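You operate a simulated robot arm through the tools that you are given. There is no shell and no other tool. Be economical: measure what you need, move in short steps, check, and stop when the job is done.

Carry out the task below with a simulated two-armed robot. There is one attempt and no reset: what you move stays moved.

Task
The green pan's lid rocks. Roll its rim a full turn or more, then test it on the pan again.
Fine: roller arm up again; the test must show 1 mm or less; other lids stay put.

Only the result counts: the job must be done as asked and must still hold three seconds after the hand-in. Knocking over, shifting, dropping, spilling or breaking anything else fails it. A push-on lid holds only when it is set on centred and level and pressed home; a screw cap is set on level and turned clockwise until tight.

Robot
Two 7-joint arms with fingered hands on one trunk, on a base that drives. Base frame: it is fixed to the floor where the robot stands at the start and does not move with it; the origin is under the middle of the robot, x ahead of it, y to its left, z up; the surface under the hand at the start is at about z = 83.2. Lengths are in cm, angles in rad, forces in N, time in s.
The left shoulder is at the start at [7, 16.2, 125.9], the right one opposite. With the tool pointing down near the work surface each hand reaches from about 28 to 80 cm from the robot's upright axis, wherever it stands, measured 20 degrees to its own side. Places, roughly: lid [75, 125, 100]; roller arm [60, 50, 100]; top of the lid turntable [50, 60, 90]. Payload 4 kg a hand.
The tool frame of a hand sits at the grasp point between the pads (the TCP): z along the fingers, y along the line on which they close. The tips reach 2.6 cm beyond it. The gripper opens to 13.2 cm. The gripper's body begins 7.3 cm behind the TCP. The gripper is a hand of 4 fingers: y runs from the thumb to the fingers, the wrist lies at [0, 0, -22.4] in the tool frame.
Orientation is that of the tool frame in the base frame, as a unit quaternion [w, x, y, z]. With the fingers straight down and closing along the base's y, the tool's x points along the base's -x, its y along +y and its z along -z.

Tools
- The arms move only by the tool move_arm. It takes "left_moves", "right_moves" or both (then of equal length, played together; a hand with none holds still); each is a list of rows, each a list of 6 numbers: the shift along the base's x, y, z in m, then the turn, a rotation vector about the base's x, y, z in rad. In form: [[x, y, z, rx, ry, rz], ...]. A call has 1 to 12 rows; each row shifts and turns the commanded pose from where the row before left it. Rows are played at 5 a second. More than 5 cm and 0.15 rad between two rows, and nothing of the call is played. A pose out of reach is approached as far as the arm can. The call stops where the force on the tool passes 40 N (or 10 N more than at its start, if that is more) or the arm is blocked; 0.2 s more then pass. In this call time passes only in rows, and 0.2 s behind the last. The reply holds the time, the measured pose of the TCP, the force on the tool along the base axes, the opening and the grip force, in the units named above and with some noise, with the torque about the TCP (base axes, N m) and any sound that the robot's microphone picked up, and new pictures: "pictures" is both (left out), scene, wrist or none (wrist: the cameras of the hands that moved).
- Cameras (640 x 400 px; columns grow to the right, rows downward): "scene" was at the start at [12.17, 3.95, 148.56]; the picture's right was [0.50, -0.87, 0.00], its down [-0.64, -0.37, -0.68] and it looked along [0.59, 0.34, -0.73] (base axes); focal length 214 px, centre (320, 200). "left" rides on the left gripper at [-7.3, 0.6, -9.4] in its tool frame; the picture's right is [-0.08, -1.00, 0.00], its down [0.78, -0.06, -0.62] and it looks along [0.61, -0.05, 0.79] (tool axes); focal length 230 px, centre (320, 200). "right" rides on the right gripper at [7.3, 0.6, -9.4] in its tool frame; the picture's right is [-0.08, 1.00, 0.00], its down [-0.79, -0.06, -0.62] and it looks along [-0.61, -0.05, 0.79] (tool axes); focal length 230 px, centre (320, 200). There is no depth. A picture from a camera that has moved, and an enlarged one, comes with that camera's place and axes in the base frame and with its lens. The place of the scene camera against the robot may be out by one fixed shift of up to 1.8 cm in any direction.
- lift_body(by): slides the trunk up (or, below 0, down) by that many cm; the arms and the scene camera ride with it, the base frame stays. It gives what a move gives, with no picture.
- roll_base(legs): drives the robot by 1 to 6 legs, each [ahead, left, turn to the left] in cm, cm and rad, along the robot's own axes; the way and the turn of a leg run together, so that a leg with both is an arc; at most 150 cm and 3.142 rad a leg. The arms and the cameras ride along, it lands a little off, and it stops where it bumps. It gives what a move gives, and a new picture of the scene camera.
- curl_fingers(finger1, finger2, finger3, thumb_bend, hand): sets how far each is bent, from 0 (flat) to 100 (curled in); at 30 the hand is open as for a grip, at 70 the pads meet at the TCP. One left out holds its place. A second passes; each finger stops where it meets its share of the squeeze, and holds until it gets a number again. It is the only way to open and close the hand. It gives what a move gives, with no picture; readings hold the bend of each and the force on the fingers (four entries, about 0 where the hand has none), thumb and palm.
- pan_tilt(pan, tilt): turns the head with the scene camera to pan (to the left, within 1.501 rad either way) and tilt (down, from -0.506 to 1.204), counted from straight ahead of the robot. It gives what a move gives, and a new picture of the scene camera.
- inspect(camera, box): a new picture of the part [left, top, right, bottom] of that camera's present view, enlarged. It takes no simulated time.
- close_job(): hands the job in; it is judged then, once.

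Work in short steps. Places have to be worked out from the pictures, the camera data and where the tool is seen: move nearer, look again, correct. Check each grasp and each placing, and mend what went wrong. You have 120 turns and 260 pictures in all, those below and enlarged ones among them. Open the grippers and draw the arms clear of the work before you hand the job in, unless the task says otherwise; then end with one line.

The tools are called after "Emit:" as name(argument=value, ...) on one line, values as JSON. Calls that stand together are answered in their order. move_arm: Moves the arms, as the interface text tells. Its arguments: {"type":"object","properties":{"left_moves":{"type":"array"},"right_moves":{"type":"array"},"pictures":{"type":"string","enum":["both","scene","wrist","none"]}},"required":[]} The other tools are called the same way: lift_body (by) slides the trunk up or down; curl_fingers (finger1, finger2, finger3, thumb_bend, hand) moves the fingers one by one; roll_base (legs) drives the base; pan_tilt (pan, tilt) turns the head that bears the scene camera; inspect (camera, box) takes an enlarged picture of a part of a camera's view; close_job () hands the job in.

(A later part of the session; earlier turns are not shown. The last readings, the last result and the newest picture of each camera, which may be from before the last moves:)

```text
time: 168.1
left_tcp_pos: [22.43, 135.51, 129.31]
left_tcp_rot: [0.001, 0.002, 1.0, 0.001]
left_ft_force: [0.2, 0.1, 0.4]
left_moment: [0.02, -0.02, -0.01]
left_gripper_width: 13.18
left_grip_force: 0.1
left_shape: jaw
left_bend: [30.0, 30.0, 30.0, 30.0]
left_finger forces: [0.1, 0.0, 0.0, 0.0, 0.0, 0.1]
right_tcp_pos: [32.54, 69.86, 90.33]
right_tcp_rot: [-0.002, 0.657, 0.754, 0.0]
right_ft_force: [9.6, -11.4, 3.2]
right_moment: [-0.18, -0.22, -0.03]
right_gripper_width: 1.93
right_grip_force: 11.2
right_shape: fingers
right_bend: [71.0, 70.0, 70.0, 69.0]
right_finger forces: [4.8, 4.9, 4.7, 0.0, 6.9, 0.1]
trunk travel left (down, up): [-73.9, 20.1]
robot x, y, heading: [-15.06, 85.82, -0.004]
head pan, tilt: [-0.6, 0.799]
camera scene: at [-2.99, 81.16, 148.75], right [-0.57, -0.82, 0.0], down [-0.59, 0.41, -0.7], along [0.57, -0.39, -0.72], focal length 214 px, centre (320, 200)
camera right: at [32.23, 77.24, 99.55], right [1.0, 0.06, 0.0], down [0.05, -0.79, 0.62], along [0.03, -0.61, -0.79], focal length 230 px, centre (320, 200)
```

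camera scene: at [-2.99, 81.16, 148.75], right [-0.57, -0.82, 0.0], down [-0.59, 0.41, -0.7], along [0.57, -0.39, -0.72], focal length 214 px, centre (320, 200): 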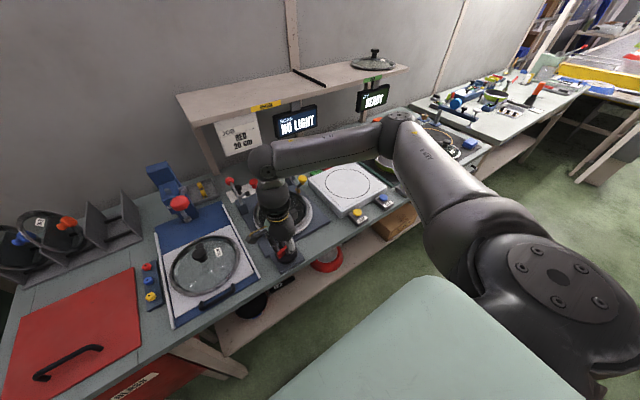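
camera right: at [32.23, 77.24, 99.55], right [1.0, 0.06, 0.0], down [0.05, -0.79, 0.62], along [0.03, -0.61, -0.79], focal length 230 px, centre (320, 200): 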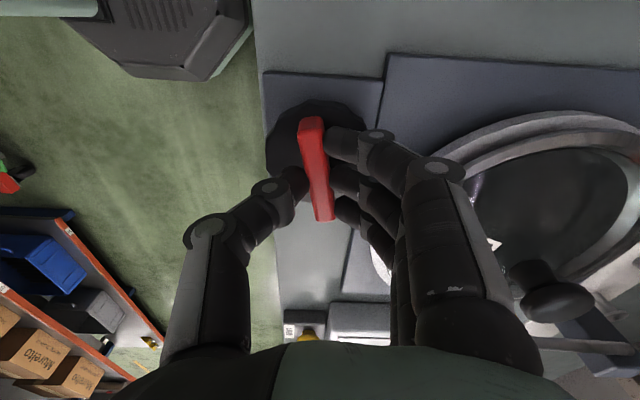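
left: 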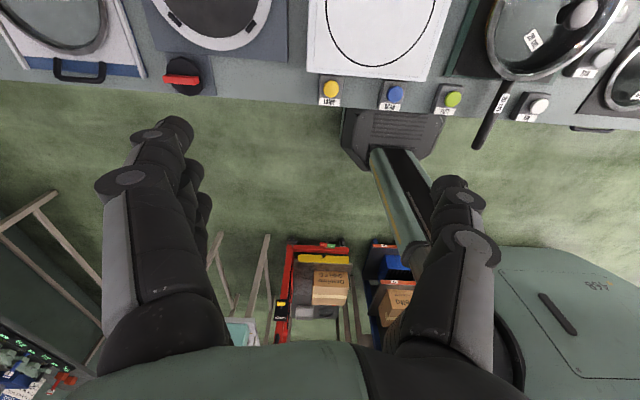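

About 4.3 rad of knob (over 450° of lid). I release, rise, unwind, drive forward and tilt the hand above the roller handle, checking the lid on the way.

Emit:
curl_fingers(hand="right", finger1=50, finger2=50, finger3=50, thumb_bend=50)

Emit:
move_arm(right_moves=[[0, 0, 0.04, 0, 0, 0], [0, 0, 0.04, 0, 0, 0.13], [0, 0, 0.04, 0, 0, 0.13], [0, 0, 0.03, 0, 0, 0.13], [0, 0, 0, 0, 0, 0.13], [0, 0, 0, 0, 0, 0.13], [0, 0, 0, 0, 0, 0.13], [0, 0, 0, 0, 0, 0.13], [0, 0, 0, 0, 0, 0.13], [0, 0, 0, 0, 0, 0.13], [0, 0, 0, 0, 0, 0.13], [0, 0, 0, 0, 0, 0.13]], pictures="none")

Emit:
inspect(camera="right", box=[160, 110, 400, 310])

Emit:
roll_base(legs=[[13, -12, 0]])

Emit:
move_arm(right_moves=[[-0.01, -0.01, 0.01, 0, -0.13, 0], [-0.005, -0.01, 0.01, 0, -0.13, 0], [0, -0.01, 0.01, 0, -0.13, 0], [0.01, -0.01, 0.01, 0, -0.13, 0], [0.015, -0.01, 0, 0, -0.13, 0], [0.02, -0.003, 0, 0, -0.13, 0]], pictures="wrist")

Emit:
inspect(camera="scene", box=[200, 180, 340, 310])

```text
time: 169.1
left_tcp_pos: [22.3, 135.83, 129.24]
left_tcp_rot: [0.002, 0.001, 1.0, 0.0]
left_ft_force: [-0.3, 0.7, -0.3]
left_moment: [-0.01, 0.02, 0.04]
left_gripper_width: 13.2
left_grip_force: 0.0
left_shape: jaw
left_bend: [30.0, 30.0, 30.0, 30.0]
left_finger forces: [0.1, 0.1, 0.1, 0.0, 0.0, 0.0]
right_tcp_pos: [32.47, 70.04, 90.26]
right_tcp_rot: [-0.001, 0.656, 0.755, 0.0]
right_ft_force: [0.7, 0.0, 0.9]
right_moment: [0.01, 0.04, -0.01]
right_gripper_width: 7.01
right_grip_force: 0.0
right_shape: fingers
right_bend: [50.0, 50.0, 50.0, 50.0]
right_finger forces: [0.1, 0.1, 0.0, 0.0, 0.0, 0.1]
trunk travel left (down, up): [-73.9, 20.1]
robot x, y, heading: [-15.65, 85.94, -0.001]
head pan, tilt: [-0.6, 0.799]
```

```text
time: 171.7
left_tcp_pos: [22.29, 135.73, 129.34]
left_tcp_rot: [0.001, 0.001, 1.0, -0.001]
left_ft_force: [0.7, 0.3, -0.5]
left_moment: [-0.02, -0.01, 0.0]
left_gripper_width: 13.19
left_grip_force: 0.1
left_shape: jaw
left_bend: [30.0, 30.0, 30.0, 30.0]
left_finger forces: [0.0, 0.0, 0.0, 0.1, 0.0, 0.0]
right_tcp_pos: [32.43, 70.07, 105.29]
right_tcp_rot: [-0.001, 0.0, 1.0, -0.002]
right_ft_force: [0.2, 0.4, -0.3]
right_moment: [-0.02, 0.01, -0.04]
right_gripper_width: 7.03
right_grip_force: 0.0
right_shape: fingers
right_bend: [50.0, 50.0, 50.0, 50.0]
right_finger forces: [0.1, 0.0, 0.0, 0.0, 0.0, 0.0]
trunk travel left (down, up): [-73.9, 20.1]
robot x, y, heading: [-14.93, 85.9, -0.0]
head pan, tilt: [-0.6, 0.799]
```

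```text
2.00 times, centred on (280, 210) of right
camera zoom: at [25.28, 70.72, 114.61], right [0.08, 1.0, 0.0], down [0.79, -0.06, 0.62], along [0.61, -0.05, -0.79], focal length 460 px, centre (400, 180)
```

zoom: 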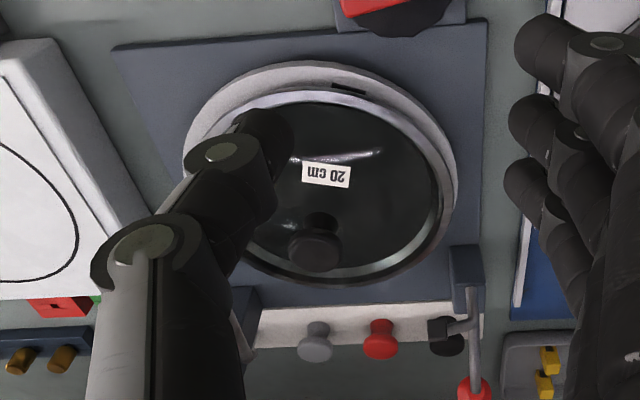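

```text
time: 173.2
left_tcp_pos: [35.15, 124.06, 129.26]
left_tcp_rot: [0.003, 0.001, 1.0, -0.001]
left_ft_force: [0.3, 0.0, -0.2]
left_moment: [0.02, -0.01, -0.02]
left_gripper_width: 13.19
left_grip_force: 0.0
left_shape: jaw
left_bend: [30.0, 30.0, 30.0, 30.0]
left_finger forces: [0.1, 0.0, 0.1, 0.0, 0.0, 0.0]
right_tcp_pos: [45.24, 58.1, 105.46]
right_tcp_rot: [0.0, 0.0, 1.0, -0.001]
right_ft_force: [0.4, 0.0, 0.3]
right_moment: [0.0, 0.0, -0.02]
right_gripper_width: 7.0
right_grip_force: 0.1
right_shape: fingers
right_bend: [50.0, 50.0, 50.0, 50.0]
right_finger forces: [0.0, 0.0, 0.0, 0.0, 0.0, 0.1]
trunk travel left (down, up): [-73.9, 20.1]
robot x, y, heading: [-2.15, 73.81, -0.001]
head pan, tilt: [-0.6, 0.799]
camera scene: at [9.66, 69.57, 148.79], right [-0.57, -0.82, 0.0], down [-0.59, 0.41, -0.7], along [0.57, -0.4, -0.72], focal length 214 px, centre (320, 200)
```

scene: 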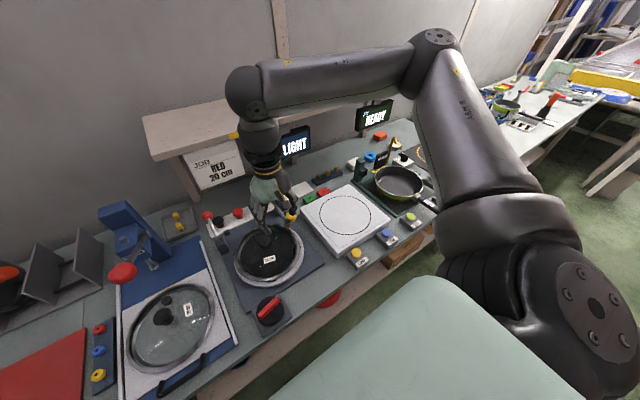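

```text
time: 174.6
left_tcp_pos: [35.51, 123.67, 129.37]
left_tcp_rot: [0.001, 0.0, 1.0, 0.001]
left_ft_force: [-0.1, -0.2, -0.4]
left_moment: [-0.02, 0.02, 0.0]
left_gripper_width: 13.17
left_grip_force: 0.0
left_shape: jaw
left_bend: [30.0, 30.0, 30.0, 30.0]
left_finger forces: [0.1, 0.0, 0.0, 0.0, 0.0, 0.0]
right_tcp_pos: [48.55, 52.71, 109.3]
right_tcp_rot: [0.38, 0.001, 0.925, -0.001]
right_ft_force: [0.5, 0.5, -0.1]
right_moment: [-0.02, 0.05, -0.04]
right_gripper_width: 7.01
right_grip_force: 0.1
right_shape: fingers
right_bend: [50.0, 50.0, 50.0, 50.0]
right_finger forces: [0.0, 0.0, 0.0, 0.0, 0.1, 0.0]
trunk travel left (down, up): [-73.9, 20.1]
robot x, y, heading: [-1.92, 73.65, -0.001]
head pan, tilt: [-0.6, 0.799]
camera right: at [36.89, 53.35, 110.74], right [0.06, 1.0, 0.05], down [0.12, -0.06, 0.99], along [0.99, -0.05, -0.13], focal length 230 px, centre (320, 200)
```

right: 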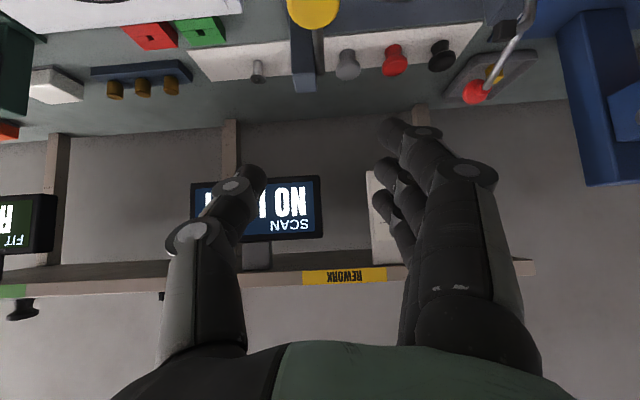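

```text
3.08 times, centred on (270, 245) of scene
camera zoom: at [10.01, 69.3, 148.76], right [-0.57, -0.82, 0.0], down [-0.59, 0.41, -0.7], along [0.57, -0.4, -0.72], focal length 660 px, centre (474, 62)
```

zoom: 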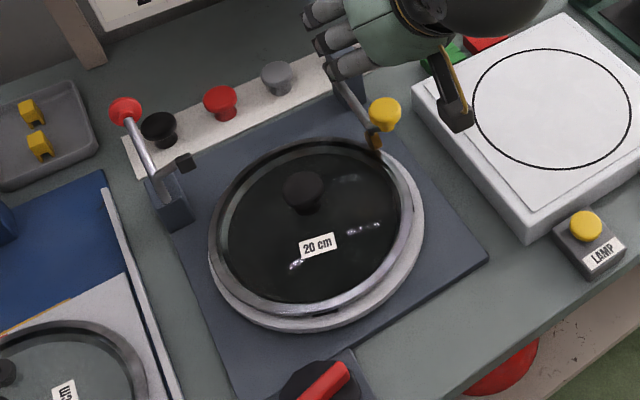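

Label went round about 520° this time and the lid is only slightly off-centre. I lower over the handle to the same spot as before to compare the arm's rest angle with the first attempt.

Emit:
move_arm(right_moves=[[0, 0, -0.04, 0, 0, 0], [0, 0, -0.04, 0, 0, 0], [0.004, 0.001, -0.028, 0, 0, 0]], pictures="wrist")

Emit:
inspect(camera="right", box=[240, 0, 440, 160])

```text
time: 175.4
left_tcp_pos: [35.33, 123.77, 129.3]
left_tcp_rot: [0.002, 0.001, 1.0, 0.0]
left_ft_force: [0.7, -0.4, 0.5]
left_moment: [0.01, 0.0, -0.03]
left_gripper_width: 13.19
left_grip_force: 0.1
left_shape: jaw
left_bend: [30.0, 30.0, 30.0, 30.0]
left_finger forces: [0.0, 0.0, 0.0, 0.1, 0.1, 0.0]
right_tcp_pos: [48.9, 52.83, 98.48]
right_tcp_rot: [0.38, 0.001, 0.925, 0.0]
right_ft_force: [-0.1, 0.6, -0.5]
right_moment: [0.02, 0.01, -0.01]
right_gripper_width: 7.02
right_grip_force: 0.0
right_shape: fingers
right_bend: [50.0, 50.0, 50.0, 50.0]
right_finger forces: [0.0, 0.1, 0.0, 0.0, 0.0, 0.1]
trunk travel left (down, up): [-73.9, 20.1]
robot x, y, heading: [-2.26, 74.25, -0.004]
head pan, tilt: [-0.6, 0.799]
camera right: at [37.21, 53.48, 99.96], right [0.06, 1.0, 0.05], down [0.13, -0.06, 0.99], along [0.99, -0.05, -0.13], focal length 230 px, centre (320, 200)
```

right: 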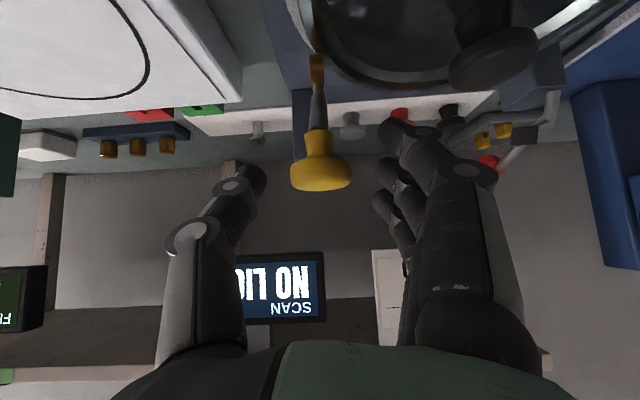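

```text
2.50 times, centred on (340, 80) of right
camera zoom: at [37.21, 53.48, 99.96], right [0.06, 1.0, 0.05], down [0.13, -0.06, 0.99], along [0.99, -0.05, -0.13], focal length 575 px, centre (270, 500)
```

zoom: 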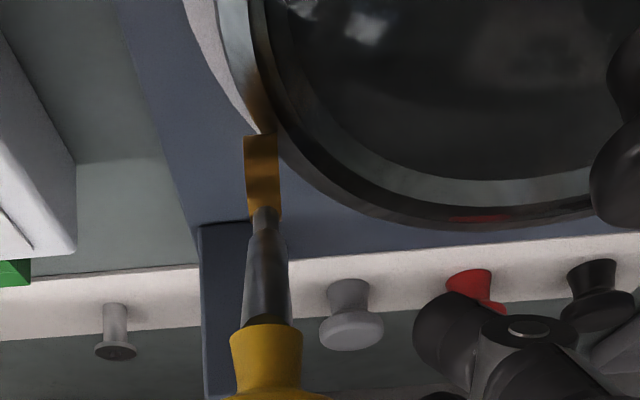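

The arm rests at exactly the same angle as before, so it was fully down both times; this time the lid was centred. I grip the handle and raise it along the arc.

Emit:
move_arm(right_moves=[[0.006, 0.001, -0.017, 0, 0, 0]], pictures="none")

Emit:
curl_fingers(hand="right", finger1=74, finger2=74, finger3=74, thumb_bend=74)

Emit:
move_arm(right_moves=[[0.007, 0, 0.0175, 0, 0, 0], [0.009, 0, 0.0165, 0, 0, 0], [0.011, 0, 0.015, 0, 0, 0], [0.013, 0, 0.0135, 0, 0, 0], [0.0147, 0, 0.0117, 0, 0, 0], [0.0161, 0, 0.0095, 0, 0, 0], [0.0172, 0, 0.007, 0, 0, 0], [0.018, 0, 0.005, 0, 0, 0], [0.0175, 0, 0.002, 0, 0, 0], [0.0175, 0, 0, 0, 0, 0], [0.01, 0, -0.002, 0, 0, 0], [0.006, 0, -0.001, 0, 0, 0]], pictures="wrist")

```text
time: 175.8
left_tcp_pos: [35.48, 123.69, 129.33]
left_tcp_rot: [0.002, 0.001, 1.0, 0.001]
left_ft_force: [0.0, 0.1, -0.9]
left_moment: [-0.01, -0.01, -0.02]
left_gripper_width: 13.17
left_grip_force: 0.0
left_shape: jaw
left_bend: [30.0, 30.0, 30.0, 30.0]
left_finger forces: [0.0, 0.0, 0.1, 0.0, 0.0, 0.0]
right_tcp_pos: [49.53, 52.92, 96.7]
right_tcp_rot: [0.379, 0.0, 0.925, 0.0]
right_ft_force: [-1.2, 0.1, 0.5]
right_moment: [0.04, -0.01, 0.02]
right_gripper_width: 7.01
right_grip_force: 0.1
right_shape: fingers
right_bend: [50.0, 50.0, 50.0, 50.0]
right_finger forces: [0.0, 0.1, 0.0, 0.1, 0.0, 0.1]
trunk travel left (down, up): [-73.9, 20.1]
robot x, y, heading: [-2.35, 74.05, -0.007]
head pan, tilt: [-0.6, 0.799]
```

```text
time: 176.8
left_tcp_pos: [35.42, 123.66, 129.26]
left_tcp_rot: [0.001, 0.0, 1.0, 0.001]
left_ft_force: [0.5, 0.2, 0.4]
left_moment: [0.03, 0.04, -0.02]
left_gripper_width: 13.19
left_grip_force: 0.0
left_shape: jaw
left_bend: [30.0, 30.0, 30.0, 30.0]
left_finger forces: [0.0, 0.0, 0.0, 0.0, 0.0, 0.0]
right_tcp_pos: [49.53, 52.87, 96.75]
right_tcp_rot: [0.379, 0.001, 0.925, 0.0]
right_ft_force: [4.7, -4.0, -2.2]
right_moment: [0.13, 0.0, 0.06]
right_gripper_width: 1.65
right_grip_force: 9.4
right_shape: fingers
right_bend: [72.0, 73.0, 74.0, 69.0]
right_finger forces: [4.4, 2.3, 0.1, 0.0, 11.8, 0.1]
trunk travel left (down, up): [-73.9, 20.1]
robot x, y, heading: [-2.11, 73.93, -0.005]
head pan, tilt: [-0.6, 0.799]
```

```text
time: 179.4
left_tcp_pos: [35.39, 123.71, 129.18]
left_tcp_rot: [0.002, 0.002, 1.0, -0.001]
left_ft_force: [0.0, 1.6, -0.5]
left_moment: [0.02, -0.02, 0.01]
left_gripper_width: 13.2
left_grip_force: 0.0
left_shape: jaw
left_bend: [30.0, 30.0, 30.0, 30.0]
left_finger forces: [0.0, 0.0, 0.0, 0.1, 0.0, 0.1]
right_tcp_pos: [65.18, 52.85, 106.37]
right_tcp_rot: [0.38, 0.001, 0.925, -0.001]
right_ft_force: [-0.8, -2.6, -0.5]
right_moment: [0.06, 0.16, -0.25]
right_gripper_width: 1.02
right_grip_force: 6.1
right_shape: fingers
right_bend: [74.0, 74.0, 73.0, 72.0]
right_finger forces: [0.0, 0.0, 11.5, 0.0, 0.0, 0.0]
trunk travel left (down, up): [-73.9, 20.1]
robot x, y, heading: [-2.04, 74.39, -0.008]
head pan, tilt: [-0.6, 0.799]
camera right: at [53.51, 53.58, 107.79], right [0.06, 1.0, 0.05], down [0.12, -0.06, 0.99], along [0.99, -0.05, -0.13], focal length 230 px, centre (320, 200)
```

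right: 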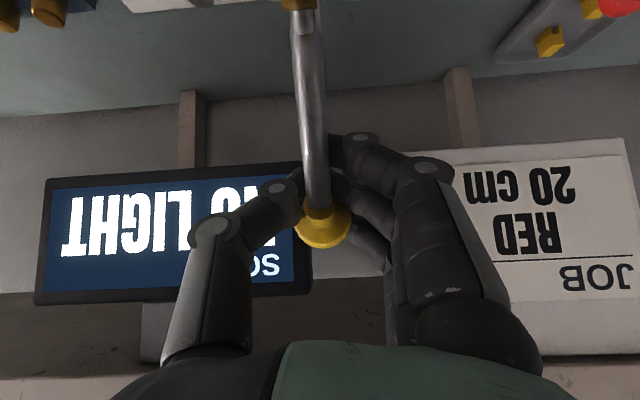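

The arm is up at its old place. I release, withdraw, turn the hand upright over the lid, open it and look at the knob.

Emit:
curl_fingers(hand="right", finger1=54, finger2=54, finger3=54, thumb_bend=54)

Emit:
move_arm(right_moves=[[-0.034, 0, 0.015, 0, 0, 0], [-0.034, 0, 0.015, 0, 0, 0], [-0.034, 0, 0.015, 0, 0, 0], [-0.015, 0.015, 0.005, 0, 0.131, 0], [-0.015, 0.015, 0.005, 0, 0.131, 0], [-0.015, 0.015, 0.005, 0, 0.131, 0], [-0.01, 0.015, 0, 0, 0.131, 0], [-0.01, 0.015, 0, 0, 0.131, 0], [0, 0.015, 0, 0, 0.13, 0]], pictures="none")

Emit:
curl_fingers(hand="right", finger1=42, finger2=42, finger3=42, thumb_bend=42)

Emit:
move_arm(right_moves=[[0, 0, -0.04, 0, 0, 0], [0, 0, -0.045, 0, 0, 0], [0, 0, -0.045, 0, 0, 0]], pictures="both")

```text
time: 180.4
left_tcp_pos: [35.45, 123.7, 129.18]
left_tcp_rot: [0.001, 0.001, 1.0, -0.001]
left_ft_force: [-0.9, 0.5, 0.0]
left_moment: [0.01, -0.01, 0.01]
left_gripper_width: 13.18
left_grip_force: 0.0
left_shape: jaw
left_bend: [30.0, 30.0, 30.0, 30.0]
left_finger forces: [0.1, 0.0, 0.1, 0.0, 0.1, 0.1]
right_tcp_pos: [65.09, 52.98, 106.25]
right_tcp_rot: [0.38, 0.001, 0.925, -0.001]
right_ft_force: [0.2, -0.2, 0.1]
right_moment: [-0.01, 0.02, 0.0]
right_gripper_width: 5.69
right_grip_force: 0.0
right_shape: fingers
right_bend: [54.0, 54.0, 54.0, 54.0]
right_finger forces: [0.1, 0.0, 0.0, 0.0, 0.0, 0.0]
trunk travel left (down, up): [-73.9, 20.1]
robot x, y, heading: [-2.2, 73.88, -0.003]
head pan, tilt: [-0.6, 0.799]
```

```text
time: 182.4
left_tcp_pos: [35.56, 123.88, 129.17]
left_tcp_rot: [0.001, 0.0, 1.0, -0.001]
left_ft_force: [-0.2, -0.7, -0.4]
left_moment: [-0.03, -0.02, -0.02]
left_gripper_width: 13.22
left_grip_force: 0.0
left_shape: jaw
left_bend: [30.0, 30.0, 30.0, 30.0]
left_finger forces: [0.0, 0.0, 0.0, 0.0, 0.0, 0.1]
right_tcp_pos: [48.6, 62.01, 112.3]
right_tcp_rot: [-0.005, 0.001, 1.0, -0.001]
right_ft_force: [0.3, 0.1, 0.2]
right_moment: [-0.02, -0.02, -0.02]
right_gripper_width: 5.72
right_grip_force: 0.1
right_shape: fingers
right_bend: [54.0, 54.0, 54.0, 54.0]
right_finger forces: [0.2, 0.0, 0.1, 0.0, 0.0, 0.0]
trunk travel left (down, up): [-73.9, 20.1]
robot x, y, heading: [-2.18, 73.91, -0.003]
head pan, tilt: [-0.6, 0.799]
```

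```text
time: 183.4
left_tcp_pos: [35.25, 123.72, 129.18]
left_tcp_rot: [0.002, 0.001, 1.0, 0.0]
left_ft_force: [-0.2, 0.5, 0.8]
left_moment: [0.05, 0.02, 0.0]
left_gripper_width: 13.19
left_grip_force: 0.1
left_shape: jaw
left_bend: [30.0, 30.0, 30.0, 30.0]
left_finger forces: [0.0, 0.1, 0.0, 0.0, 0.0, 0.0]
right_tcp_pos: [48.58, 61.81, 112.31]
right_tcp_rot: [-0.005, 0.0, 1.0, -0.002]
right_ft_force: [0.8, -0.1, 0.0]
right_moment: [0.01, -0.03, 0.01]
right_gripper_width: 9.63
right_grip_force: 0.1
right_shape: fingers
right_bend: [42.0, 42.0, 42.0, 42.0]
right_finger forces: [0.0, 0.1, 0.0, 0.0, 0.1, 0.0]
trunk travel left (down, up): [-73.9, 20.1]
robot x, y, heading: [-2.45, 74.15, -0.0]
head pan, tilt: [-0.6, 0.799]
```

```text
time: 184.2
left_tcp_pos: [35.33, 123.8, 129.34]
left_tcp_rot: [0.001, 0.001, 1.0, 0.0]
left_ft_force: [-0.4, -0.2, -0.2]
left_moment: [0.01, 0.0, -0.01]
left_gripper_width: 13.2
left_grip_force: 0.1
left_shape: jaw
left_bend: [30.0, 30.0, 30.0, 30.0]
left_finger forces: [0.0, 0.0, 0.1, 0.1, 0.1, 0.0]
right_tcp_pos: [48.52, 61.83, 99.12]
right_tcp_rot: [-0.003, 0.0, 1.0, 0.0]
right_ft_force: [0.2, 0.0, -1.7]
right_moment: [-0.03, 0.0, -0.04]
right_gripper_width: 9.65
right_grip_force: 0.0
right_shape: fingers
right_bend: [42.0, 42.0, 42.0, 42.0]
right_finger forces: [0.0, 0.0, 0.1, 0.1, 0.0, 0.0]
trunk travel left (down, up): [-73.9, 20.1]
robot x, y, heading: [-2.2, 73.75, -0.003]
head pan, tilt: [-0.6, 0.799]
camera scene: at [9.98, 69.33, 148.77], right [-0.57, -0.82, 0.0], down [-0.59, 0.41, -0.7], along [0.57, -0.4, -0.72], focal length 214 px, centre (320, 200)
camera right: at [41.4, 62.57, 108.51], right [0.08, 1.0, 0.0], down [0.79, -0.06, 0.61], along [0.61, -0.05, -0.79], focal length 230 px, centre (320, 200)
```

scene: 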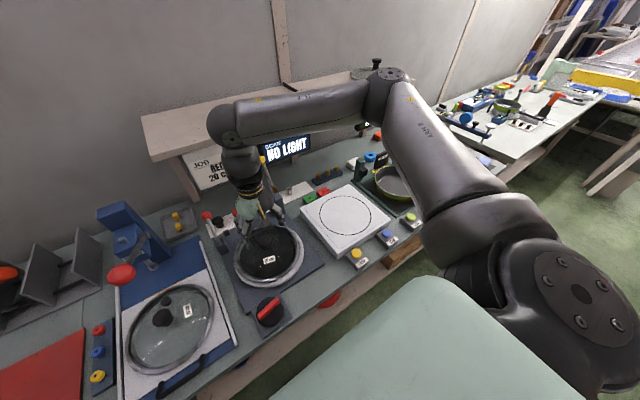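
right: 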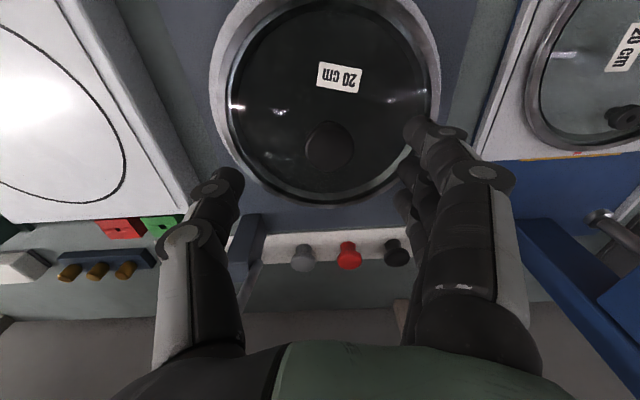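

Knob at [49.4, 62.7]. I centre on it, descend, grip, lift, level by −0.14 and drive back to the pan.

Emit:
move_arm(right_moves=[[0.009, 0.0085, -0.02, 0, 0, 0], [0, 0, -0.03, 0, 0, 0], [0, 0, -0.014, 0, 0, 0]], pictures="none")

Emit:
curl_fingers(hand="right", finger1=64, finger2=64, finger3=64, thumb_bend=64)

Emit:
curl_fingers(hand="right", finger1=75, finger2=75, finger3=75, thumb_bend=75)

Emit:
move_arm(right_moves=[[0, 0, 0.005, 0, 0, 0], [0, 0, 0.01, 0, 0, 0], [-0.005, 0, 0.03, 0, 0, 0], [-0.014, 0, 0.04, -0.07, 0, 0], [0, 0, 0.04, -0.07, 0, 0], [0, 0, 0.04, 0, 0, 0]], pictures="wrist")

Emit:
roll_base(legs=[[0, -59.9, 0]])

```text
time: 185.0
left_tcp_pos: [35.29, 123.69, 129.34]
left_tcp_rot: [0.002, 0.0, 1.0, -0.001]
left_ft_force: [0.5, 0.3, 0.2]
left_moment: [0.0, 0.02, -0.02]
left_gripper_width: 13.18
left_grip_force: 0.0
left_shape: jaw
left_bend: [30.0, 30.0, 30.0, 30.0]
left_finger forces: [0.1, 0.1, 0.1, 0.0, 0.0, 0.0]
right_tcp_pos: [49.25, 62.79, 92.78]
right_tcp_rot: [-0.003, 0.001, 1.0, 0.0]
right_ft_force: [0.0, 0.0, 0.0]
right_moment: [0.02, 0.0, 0.03]
right_gripper_width: 9.65
right_grip_force: 0.1
right_shape: fingers
right_bend: [42.0, 42.0, 42.0, 42.0]
right_finger forces: [0.0, 0.0, 0.1, 0.1, 0.0, 0.0]
trunk travel left (down, up): [-73.9, 20.1]
robot x, y, heading: [-2.13, 74.01, -0.006]
head pan, tilt: [-0.6, 0.799]
```

```text
time: 186.0
left_tcp_pos: [35.28, 123.62, 129.32]
left_tcp_rot: [0.002, 0.001, 1.0, 0.0]
left_ft_force: [0.2, -0.4, -1.4]
left_moment: [-0.02, -0.04, 0.03]
left_gripper_width: 13.2
left_grip_force: 0.1
left_shape: jaw
left_bend: [30.0, 30.0, 30.0, 30.0]
left_finger forces: [0.0, 0.1, 0.0, 0.0, 0.0, 0.0]
right_tcp_pos: [49.38, 62.72, 92.82]
right_tcp_rot: [-0.004, 0.001, 1.0, -0.001]
right_ft_force: [0.7, -2.4, 0.4]
right_moment: [-0.05, -0.02, -0.01]
right_gripper_width: 3.47
right_grip_force: 3.9
right_shape: fingers
right_bend: [64.0, 61.0, 64.0, 62.0]
right_finger forces: [0.0, 2.8, 0.1, 0.1, 5.7, 0.0]
trunk travel left (down, up): [-73.9, 20.1]
robot x, y, heading: [-2.47, 73.9, -0.001]
head pan, tilt: [-0.6, 0.799]
```

```text
time: 187.0
left_tcp_pos: [35.3, 123.78, 129.25]
left_tcp_rot: [0.001, 0.001, 1.0, 0.0]
left_ft_force: [0.3, 0.3, 0.3]
left_moment: [0.01, -0.02, -0.02]
left_gripper_width: 13.19
left_grip_force: 0.0
left_shape: jaw
left_bend: [30.0, 30.0, 30.0, 30.0]
left_finger forces: [0.0, 0.0, 0.0, 0.0, 0.0, 0.1]
right_tcp_pos: [49.32, 62.83, 92.82]
right_tcp_rot: [-0.004, 0.0, 1.0, -0.002]
right_ft_force: [0.1, 0.4, -3.1]
right_moment: [-0.05, 0.02, 0.04]
right_gripper_width: 2.52
right_grip_force: 19.2
right_shape: fingers
right_bend: [73.0, 67.0, 73.0, 65.0]
right_finger forces: [5.1, 8.4, 5.0, 0.0, 20.4, 0.1]
trunk travel left (down, up): [-73.9, 20.1]
robot x, y, heading: [-1.85, 73.93, -0.006]
head pan, tilt: [-0.6, 0.799]
```

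```text
time: 188.4
left_tcp_pos: [35.19, 123.8, 129.32]
left_tcp_rot: [0.002, 0.002, 1.0, 0.0]
left_ft_force: [0.2, 0.5, -1.3]
left_moment: [0.03, -0.06, 0.02]
left_gripper_width: 13.22
left_grip_force: 0.0
left_shape: jaw
left_bend: [30.0, 30.0, 30.0, 30.0]
left_finger forces: [0.0, 0.0, 0.1, 0.0, 0.0, 0.0]
right_tcp_pos: [47.45, 62.76, 109.46]
right_tcp_rot: [-0.004, 0.001, 0.998, -0.07]
right_ft_force: [-0.6, 0.0, -4.3]
right_moment: [-0.02, -0.02, 0.02]
right_gripper_width: 2.47
right_grip_force: 18.6
right_shape: fingers
right_bend: [73.0, 68.0, 73.0, 66.0]
right_finger forces: [4.6, 7.3, 5.1, 0.1, 19.4, 0.0]
trunk travel left (down, up): [-73.9, 20.1]
robot x, y, heading: [-2.46, 74.18, -0.0]
head pan, tilt: [-0.6, 0.799]
camera right: at [40.27, 64.73, 118.62], right [0.08, 0.99, -0.14], down [0.79, 0.03, 0.61], along [0.61, -0.16, -0.78], focal length 230 px, centre (320, 200)
```

right: 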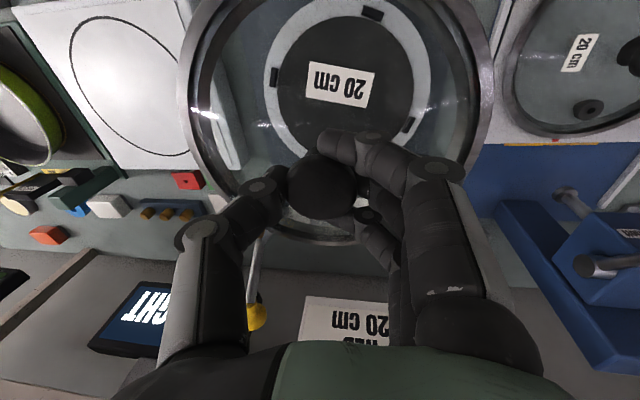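

```text
time: 191.8
left_tcp_pos: [35.09, 64.36, 129.24]
left_tcp_rot: [0.001, 0.0, 1.0, 0.001]
left_ft_force: [-0.8, 0.8, -0.3]
left_moment: [0.02, -0.03, 0.01]
left_gripper_width: 13.19
left_grip_force: 0.1
left_shape: jaw
left_bend: [30.0, 30.0, 30.0, 30.0]
left_finger forces: [0.0, 0.0, 0.0, 0.0, 0.1, 0.1]
right_tcp_pos: [47.46, 3.4, 109.41]
right_tcp_rot: [-0.003, -0.001, 0.997, -0.071]
right_ft_force: [-0.1, 0.1, -3.9]
right_moment: [0.0, 0.01, -0.03]
right_gripper_width: 2.45
right_grip_force: 17.9
right_shape: fingers
right_bend: [73.0, 68.0, 73.0, 66.0]
right_finger forces: [4.6, 7.5, 4.6, 0.1, 19.1, 0.1]
trunk travel left (down, up): [-73.9, 20.1]
robot x, y, heading: [-2.11, 14.38, -0.001]
head pan, tilt: [-0.6, 0.799]
camera scene: at [9.82, 9.91, 148.76], right [-0.57, -0.82, 0.0], down [-0.59, 0.4, -0.7], along [0.57, -0.39, -0.72], focal length 214 px, centre (320, 200)
```

scene: 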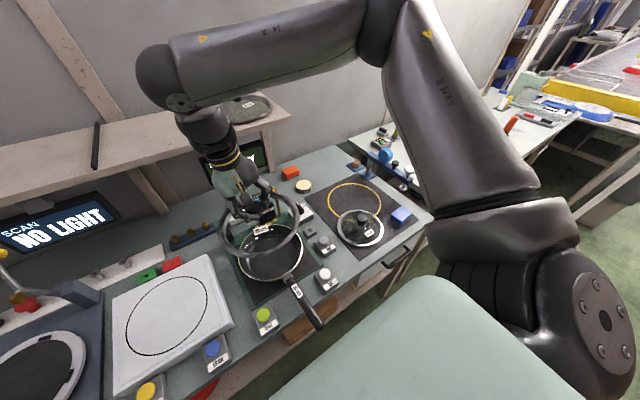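

Positioned over the pan; I correct y by −0.85 cm, lower to just above the seat and check.

Emit:
move_arm(right_moves=[[0.001, -0.0085, -0.03, 0, 0, 0], [0, 0, -0.045, 0, 0, 0], [0, 0, -0.04, 0, 0, 0], [0, 0, -0.025, 0, 0, 0]], pictures="wrist")

Emit:
inspect(camera="scene", box=[200, 190, 360, 300])

```text
time: 192.8
left_tcp_pos: [35.15, 64.17, 129.34]
left_tcp_rot: [0.001, -0.001, 1.0, 0.0]
left_ft_force: [1.0, -1.0, -0.5]
left_moment: [0.02, -0.01, -0.01]
left_gripper_width: 13.16
left_grip_force: 0.2
left_shape: jaw
left_bend: [30.0, 30.0, 30.0, 30.0]
left_finger forces: [0.0, 0.0, 0.0, 0.0, 0.1, 0.0]
right_tcp_pos: [47.54, 2.43, 95.39]
right_tcp_rot: [-0.004, 0.0, 0.998, -0.07]
right_ft_force: [1.1, -0.2, -4.4]
right_moment: [0.03, 0.02, 0.0]
right_gripper_width: 2.42
right_grip_force: 18.2
right_shape: fingers
right_bend: [73.0, 68.0, 73.0, 66.0]
right_finger forces: [4.9, 7.5, 4.7, 0.0, 18.8, 0.0]
trunk travel left (down, up): [-73.9, 20.1]
robot x, y, heading: [-2.16, 14.46, -0.001]
head pan, tilt: [-0.6, 0.799]
camera right: at [40.43, 4.39, 104.53], right [0.08, 0.99, -0.14], down [0.79, 0.03, 0.61], along [0.61, -0.16, -0.78], focal length 230 px, centre (320, 200)
```

right: 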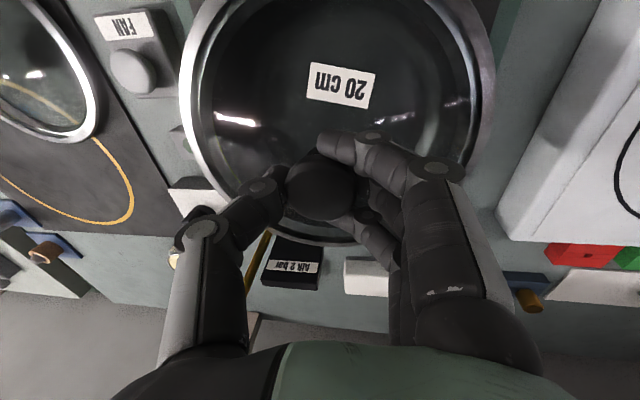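

```text
3.64 times, centred on (280, 245) of scene
camera zoom: at [9.89, 9.77, 148.76], right [-0.57, -0.82, 0.0], down [-0.59, 0.41, -0.7], along [0.57, -0.39, -0.72], focal length 780 px, centre (466, 36)
```

zoom: 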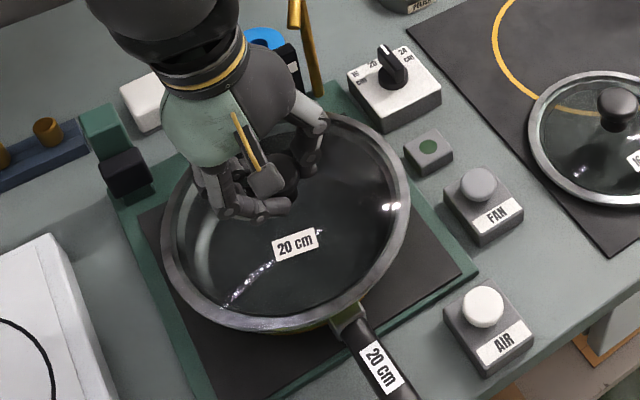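

Nearly in place; I shift y +1.5 mm, set it down, release in stages, and rise.

Emit:
move_arm(right_moves=[[0, 0.0015, -0.004, 0, 0, 0], [0, 0, -0.004, 0, 0, 0], [0, 0, -0.003, 0, 0, 0], [0, 0, -0.002, 0, 0, 0], [0, 0, -0.002, 0, 0, 0]], pictures="none")

Emit:
curl_fingers(hand="right", finger1=58, finger2=58, finger3=58, thumb_bend=58)

Emit:
move_arm(right_moves=[[0, 0, 0.006, 0, 0, 0]], pictures="none")

Emit:
curl_fingers(hand="right", finger1=40, finger2=40, finger3=40, thumb_bend=40)

Emit:
move_arm(right_moves=[[0, 0, 0.03, 0, 0, 0], [0, 0, 0.03, 0.07, 0, 0], [0, 0, 0.03, 0.07, 0, 0], [0, 0, 0.03, 0, 0, 0]], pictures="none")

Emit:
inspect(camera="scene", box=[200, 190, 360, 300])

Emit:
inspect(camera="right", box=[190, 0, 450, 180])

```text
time: 194.0
left_tcp_pos: [35.09, 64.25, 129.37]
left_tcp_rot: [0.0, 0.001, 1.0, 0.0]
left_ft_force: [0.3, -0.4, 0.1]
left_moment: [0.0, -0.02, 0.02]
left_gripper_width: 13.18
left_grip_force: 0.1
left_shape: jaw
left_bend: [30.0, 30.0, 30.0, 30.0]
left_finger forces: [0.0, 0.0, 0.0, 0.0, 0.0, 0.0]
right_tcp_pos: [47.56, 2.65, 93.97]
right_tcp_rot: [-0.003, -0.001, 0.998, -0.07]
right_ft_force: [1.8, -0.8, 1.0]
right_moment: [0.1, -0.02, 0.03]
right_gripper_width: 2.29
right_grip_force: 18.8
right_shape: fingers
right_bend: [73.0, 70.0, 73.0, 66.0]
right_finger forces: [4.2, 9.5, 4.4, 0.0, 18.8, 0.0]
trunk travel left (down, up): [-73.9, 20.1]
robot x, y, heading: [-1.99, 14.18, 0.003]
head pan, tilt: [-0.6, 0.799]
```

```text
time: 195.0
left_tcp_pos: [35.06, 64.31, 129.38]
left_tcp_rot: [0.001, 0.0, 1.0, 0.001]
left_ft_force: [0.5, -0.3, 0.5]
left_moment: [0.05, 0.05, -0.02]
left_gripper_width: 13.18
left_grip_force: 0.0
left_shape: jaw
left_bend: [30.0, 30.0, 30.0, 30.0]
left_finger forces: [0.1, 0.1, 0.0, 0.0, 0.0, 0.0]
right_tcp_pos: [47.54, 2.7, 93.81]
right_tcp_rot: [-0.005, 0.0, 0.997, -0.071]
right_ft_force: [-0.5, -0.4, 0.1]
right_moment: [0.02, 0.02, 0.01]
right_gripper_width: 4.76
right_grip_force: 0.0
right_shape: fingers
right_bend: [57.0, 57.0, 57.0, 57.0]
right_finger forces: [0.0, 0.1, 0.1, 0.0, 0.0, 0.0]
trunk travel left (down, up): [-73.9, 20.1]
robot x, y, heading: [-2.31, 14.45, 0.0]
head pan, tilt: [-0.6, 0.799]
```

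```text
time: 195.4
left_tcp_pos: [35.05, 64.3, 129.35]
left_tcp_rot: [0.002, 0.0, 1.0, -0.001]
left_ft_force: [0.3, 0.6, -0.3]
left_moment: [0.01, -0.02, 0.01]
left_gripper_width: 13.18
left_grip_force: 0.1
left_shape: jaw
left_bend: [30.0, 30.0, 30.0, 30.0]
left_finger forces: [0.0, 0.0, 0.0, 0.1, 0.0, 0.1]
right_tcp_pos: [47.53, 2.54, 94.47]
right_tcp_rot: [-0.004, -0.001, 0.997, -0.071]
right_ft_force: [-0.1, -0.4, -0.2]
right_moment: [-0.01, -0.02, 0.02]
right_gripper_width: 4.76
right_grip_force: 0.1
right_shape: fingers
right_bend: [57.0, 57.0, 57.0, 57.0]
right_finger forces: [0.0, 0.0, 0.0, 0.1, 0.0, 0.0]
trunk travel left (down, up): [-73.9, 20.1]
robot x, y, heading: [-2.05, 14.49, -0.001]
head pan, tilt: [-0.6, 0.799]
```

```text
time: 196.4
left_tcp_pos: [35.15, 64.21, 129.28]
left_tcp_rot: [0.002, 0.0, 1.0, 0.0]
left_ft_force: [0.1, 0.1, -0.2]
left_moment: [0.0, -0.02, -0.04]
left_gripper_width: 13.21
left_grip_force: 0.0
left_shape: jaw
left_bend: [30.0, 30.0, 30.0, 30.0]
left_finger forces: [0.0, 0.1, 0.0, 0.0, 0.0, 0.1]
right_tcp_pos: [47.59, 2.72, 94.43]
right_tcp_rot: [-0.003, -0.001, 0.997, -0.071]
right_ft_force: [-1.0, -0.4, 0.5]
right_moment: [0.01, -0.02, 0.01]
right_gripper_width: 10.32
right_grip_force: 0.0
right_shape: fingers
right_bend: [40.0, 40.0, 40.0, 40.0]
right_finger forces: [0.1, 0.0, 0.1, 0.0, 0.0, 0.0]
trunk travel left (down, up): [-73.9, 20.1]
robot x, y, heading: [-2.2, 14.21, -0.002]
head pan, tilt: [-0.6, 0.799]
```

```text
time: 197.4
left_tcp_pos: [35.03, 64.44, 129.29]
left_tcp_rot: [0.002, -0.001, 1.0, -0.001]
left_ft_force: [0.4, 0.1, 0.1]
left_moment: [-0.02, -0.02, -0.01]
left_gripper_width: 13.16
left_grip_force: 0.0
left_shape: jaw
left_bend: [30.0, 30.0, 30.0, 30.0]
left_finger forces: [0.1, 0.0, 0.1, 0.0, 0.0, 0.0]
right_tcp_pos: [47.32, 2.56, 106.69]
right_tcp_rot: [-0.003, -0.002, 1.0, -0.001]
right_ft_force: [-0.1, -0.2, -0.4]
right_moment: [-0.01, -0.02, -0.01]
right_gripper_width: 10.32
right_grip_force: 0.0
right_shape: fingers
right_bend: [40.0, 40.0, 40.0, 40.0]
right_finger forces: [0.0, 0.0, 0.1, 0.0, 0.1, 0.0]
trunk travel left (down, up): [-73.9, 20.1]
robot x, y, heading: [-2.07, 14.0, 0.002]
head pan, tilt: [-0.6, 0.799]
```

```text
3.64 times, centred on (280, 245) of scene
camera zoom: at [9.66, 9.97, 148.78], right [-0.57, -0.82, 0.0], down [-0.59, 0.4, -0.7], along [0.58, -0.39, -0.72], focal length 780 px, centre (466, 36)
```

zoom: 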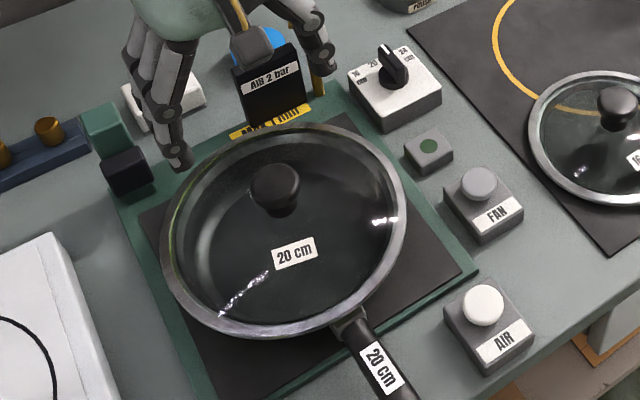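

```text
2.22 times, centred on (320, 90) of right
camera zoom: at [40.22, 3.35, 115.96], right [0.07, 1.0, 0.0], down [0.79, -0.06, 0.61], along [0.61, -0.05, -0.79], focal length 511 px, centre (320, 444)
```

zoom: 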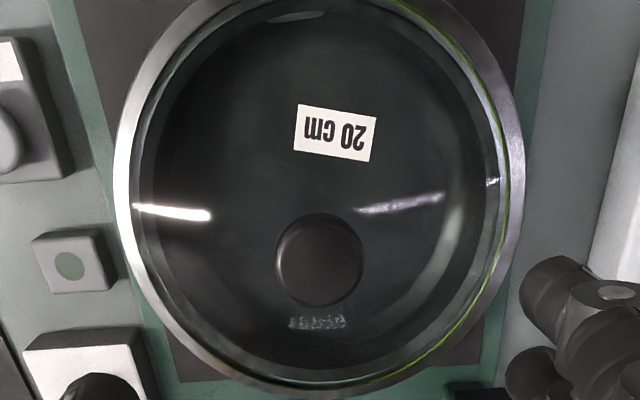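

A green sliver shows inside the +y edge, so the lid sits a few millimetres toward −y. I grip the knob lightly, nudge it +3 mm in y, release and look again.

Emit:
move_arm(right_moves=[[0.002, 0.001, -0.04, 0, 0, 0], [0, 0, -0.04, 0, 0, 0], [0, 0, -0.041, 0, 0, 0]], pictures="none")

Emit:
curl_fingers(hand="right", finger1=64, finger2=64, finger3=64, thumb_bend=64)

Emit:
move_arm(right_moves=[[0, 0.002, 0, 0, 0, 0], [0, 0.002, 0, 0, 0, 0], [0, 0, -0.001, 0, 0, 0]], pictures="none")

Emit:
curl_fingers(hand="right", finger1=42, finger2=42, finger3=42, thumb_bend=42)

Emit:
move_arm(right_moves=[[0, 0, 0.04, 0, 0, 0], [0, 0, 0.04, 0, 0, 0], [0, 0, 0.04, 0, 0, 0]], pictures="none")

Emit:
inspect(camera="right", box=[190, 0, 450, 180])

Emit:
inspect(camera="scene", box=[200, 190, 360, 300])

```text
time: 198.2
left_tcp_pos: [35.2, 64.32, 129.31]
left_tcp_rot: [0.001, 0.001, 1.0, 0.0]
left_ft_force: [0.1, 0.3, 0.2]
left_moment: [0.04, -0.02, 0.01]
left_gripper_width: 13.19
left_grip_force: 0.1
left_shape: jaw
left_bend: [30.0, 30.0, 30.0, 30.0]
left_finger forces: [0.0, 0.1, 0.0, 0.0, 0.0, 0.0]
right_tcp_pos: [47.84, 2.68, 94.45]
right_tcp_rot: [-0.003, -0.002, 1.0, 0.0]
right_ft_force: [-0.6, -0.4, -0.4]
right_moment: [0.01, 0.03, 0.03]
right_gripper_width: 10.31
right_grip_force: 0.0
right_shape: fingers
right_bend: [40.0, 40.0, 40.0, 40.0]
right_finger forces: [0.0, 0.1, 0.1, 0.0, 0.0, 0.1]
trunk travel left (down, up): [-73.9, 20.1]
robot x, y, heading: [-2.06, 14.53, 0.003]
head pan, tilt: [-0.6, 0.799]
```

```text
time: 199.2
left_tcp_pos: [35.1, 64.22, 129.25]
left_tcp_rot: [0.002, 0.0, 1.0, 0.0]
left_ft_force: [-0.1, 0.7, 0.2]
left_moment: [-0.02, 0.03, 0.01]
left_gripper_width: 13.21
left_grip_force: 0.0
left_shape: jaw
left_bend: [30.0, 30.0, 30.0, 30.0]
left_finger forces: [0.0, 0.1, 0.2, 0.0, 0.0, 0.0]
right_tcp_pos: [47.84, 2.73, 94.3]
right_tcp_rot: [-0.003, -0.001, 1.0, 0.0]
right_ft_force: [0.8, -1.6, 0.0]
right_moment: [-0.02, 0.0, 0.05]
right_gripper_width: 3.41
right_grip_force: 4.3
right_shape: fingers
right_bend: [64.0, 61.0, 64.0, 62.0]
right_finger forces: [0.0, 3.0, 0.1, 0.0, 5.3, 0.1]
trunk travel left (down, up): [-73.9, 20.1]
robot x, y, heading: [-2.1, 14.3, 0.008]
head pan, tilt: [-0.6, 0.799]
```

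```text
time: 200.0
left_tcp_pos: [35.05, 64.22, 129.38]
left_tcp_rot: [0.001, 0.0, 1.0, 0.0]
left_ft_force: [0.4, -0.2, 0.0]
left_moment: [0.03, 0.02, 0.0]
left_gripper_width: 13.16
left_grip_force: 0.2
left_shape: jaw
left_bend: [30.0, 30.0, 30.0, 30.0]
left_finger forces: [0.0, 0.0, 0.0, 0.0, 0.0, 0.0]
right_tcp_pos: [47.67, 3.12, 94.28]
right_tcp_rot: [-0.002, -0.001, 1.0, 0.0]
right_ft_force: [1.3, -2.2, 0.4]
right_moment: [-0.04, -0.03, 0.07]
right_gripper_width: 3.45
right_grip_force: 3.2
right_shape: fingers
right_bend: [64.0, 61.0, 64.0, 62.0]
right_finger forces: [0.0, 2.4, 0.1, 0.0, 5.0, 0.0]
trunk travel left (down, up): [-73.9, 20.1]
robot x, y, heading: [-2.04, 14.46, -0.003]
head pan, tilt: [-0.6, 0.799]
```

```text
time: 201.0
left_tcp_pos: [34.96, 64.2, 129.24]
left_tcp_rot: [0.001, 0.0, 1.0, 0.0]
left_ft_force: [0.3, -0.8, -0.7]
left_moment: [0.0, 0.0, 0.0]
left_gripper_width: 13.19
left_grip_force: 0.0
left_shape: jaw
left_bend: [30.0, 30.0, 30.0, 30.0]
left_finger forces: [0.0, 0.1, 0.0, 0.0, 0.0, 0.1]
right_tcp_pos: [47.65, 3.09, 94.16]
right_tcp_rot: [-0.003, 0.0, 1.0, -0.001]
right_ft_force: [0.7, -0.2, 0.3]
right_moment: [0.0, -0.01, -0.01]
right_gripper_width: 9.65
right_grip_force: 0.2
right_shape: fingers
right_bend: [42.0, 42.0, 42.0, 42.0]
right_finger forces: [0.0, 0.0, 0.0, 0.0, 0.1, 0.0]
trunk travel left (down, up): [-73.9, 20.1]
robot x, y, heading: [-2.33, 14.47, 0.003]
head pan, tilt: [-0.6, 0.799]
```

```text
time: 201.8
left_tcp_pos: [34.89, 64.33, 129.36]
left_tcp_rot: [0.002, 0.0, 1.0, 0.0]
left_ft_force: [0.0, -0.7, -0.2]
left_moment: [0.0, -0.03, -0.05]
left_gripper_width: 13.2
left_grip_force: 0.0
left_shape: jaw
left_bend: [30.0, 30.0, 30.0, 30.0]
left_finger forces: [0.1, 0.1, 0.0, 0.0, 0.0, 0.0]
right_tcp_pos: [47.57, 3.0, 106.27]
right_tcp_rot: [-0.004, 0.0, 1.0, -0.002]
right_ft_force: [-0.5, 1.1, -0.4]
right_moment: [0.0, -0.01, -0.04]
right_gripper_width: 9.64
right_grip_force: 0.0
right_shape: fingers
right_bend: [42.0, 42.0, 42.0, 42.0]
right_finger forces: [0.0, 0.1, 0.0, 0.0, 0.0, 0.0]
trunk travel left (down, up): [-73.9, 20.1]
robot x, y, heading: [-2.07, 14.49, -0.006]
head pan, tilt: [-0.6, 0.799]
```

```text
2.22 times, centred on (320, 90) of right
camera zoom: at [40.46, 3.7, 115.6], right [0.08, 1.0, 0.0], down [0.79, -0.06, 0.61], along [0.61, -0.05, -0.79], focal length 511 px, centre (320, 444)
```

zoom: 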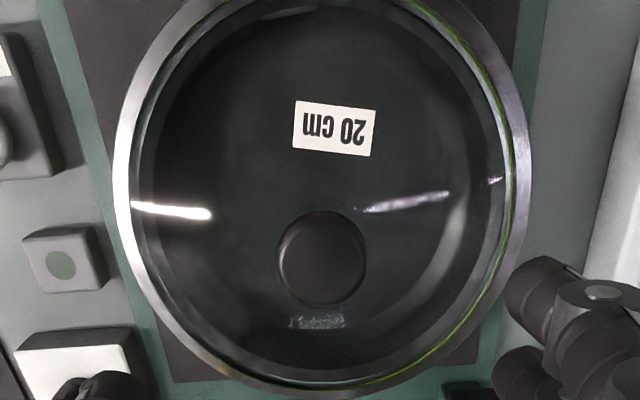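

```text
3.64 times, centred on (280, 245) of scene
camera zoom: at [9.69, 9.85, 148.77], right [-0.57, -0.82, 0.0], down [-0.59, 0.41, -0.7], along [0.58, -0.39, -0.72], focal length 780 px, centre (466, 36)
```

zoom: 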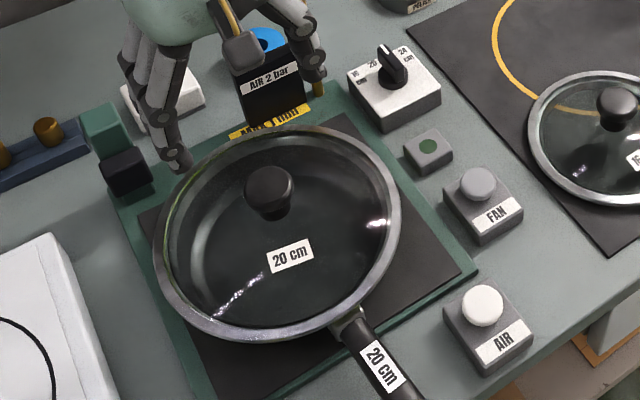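

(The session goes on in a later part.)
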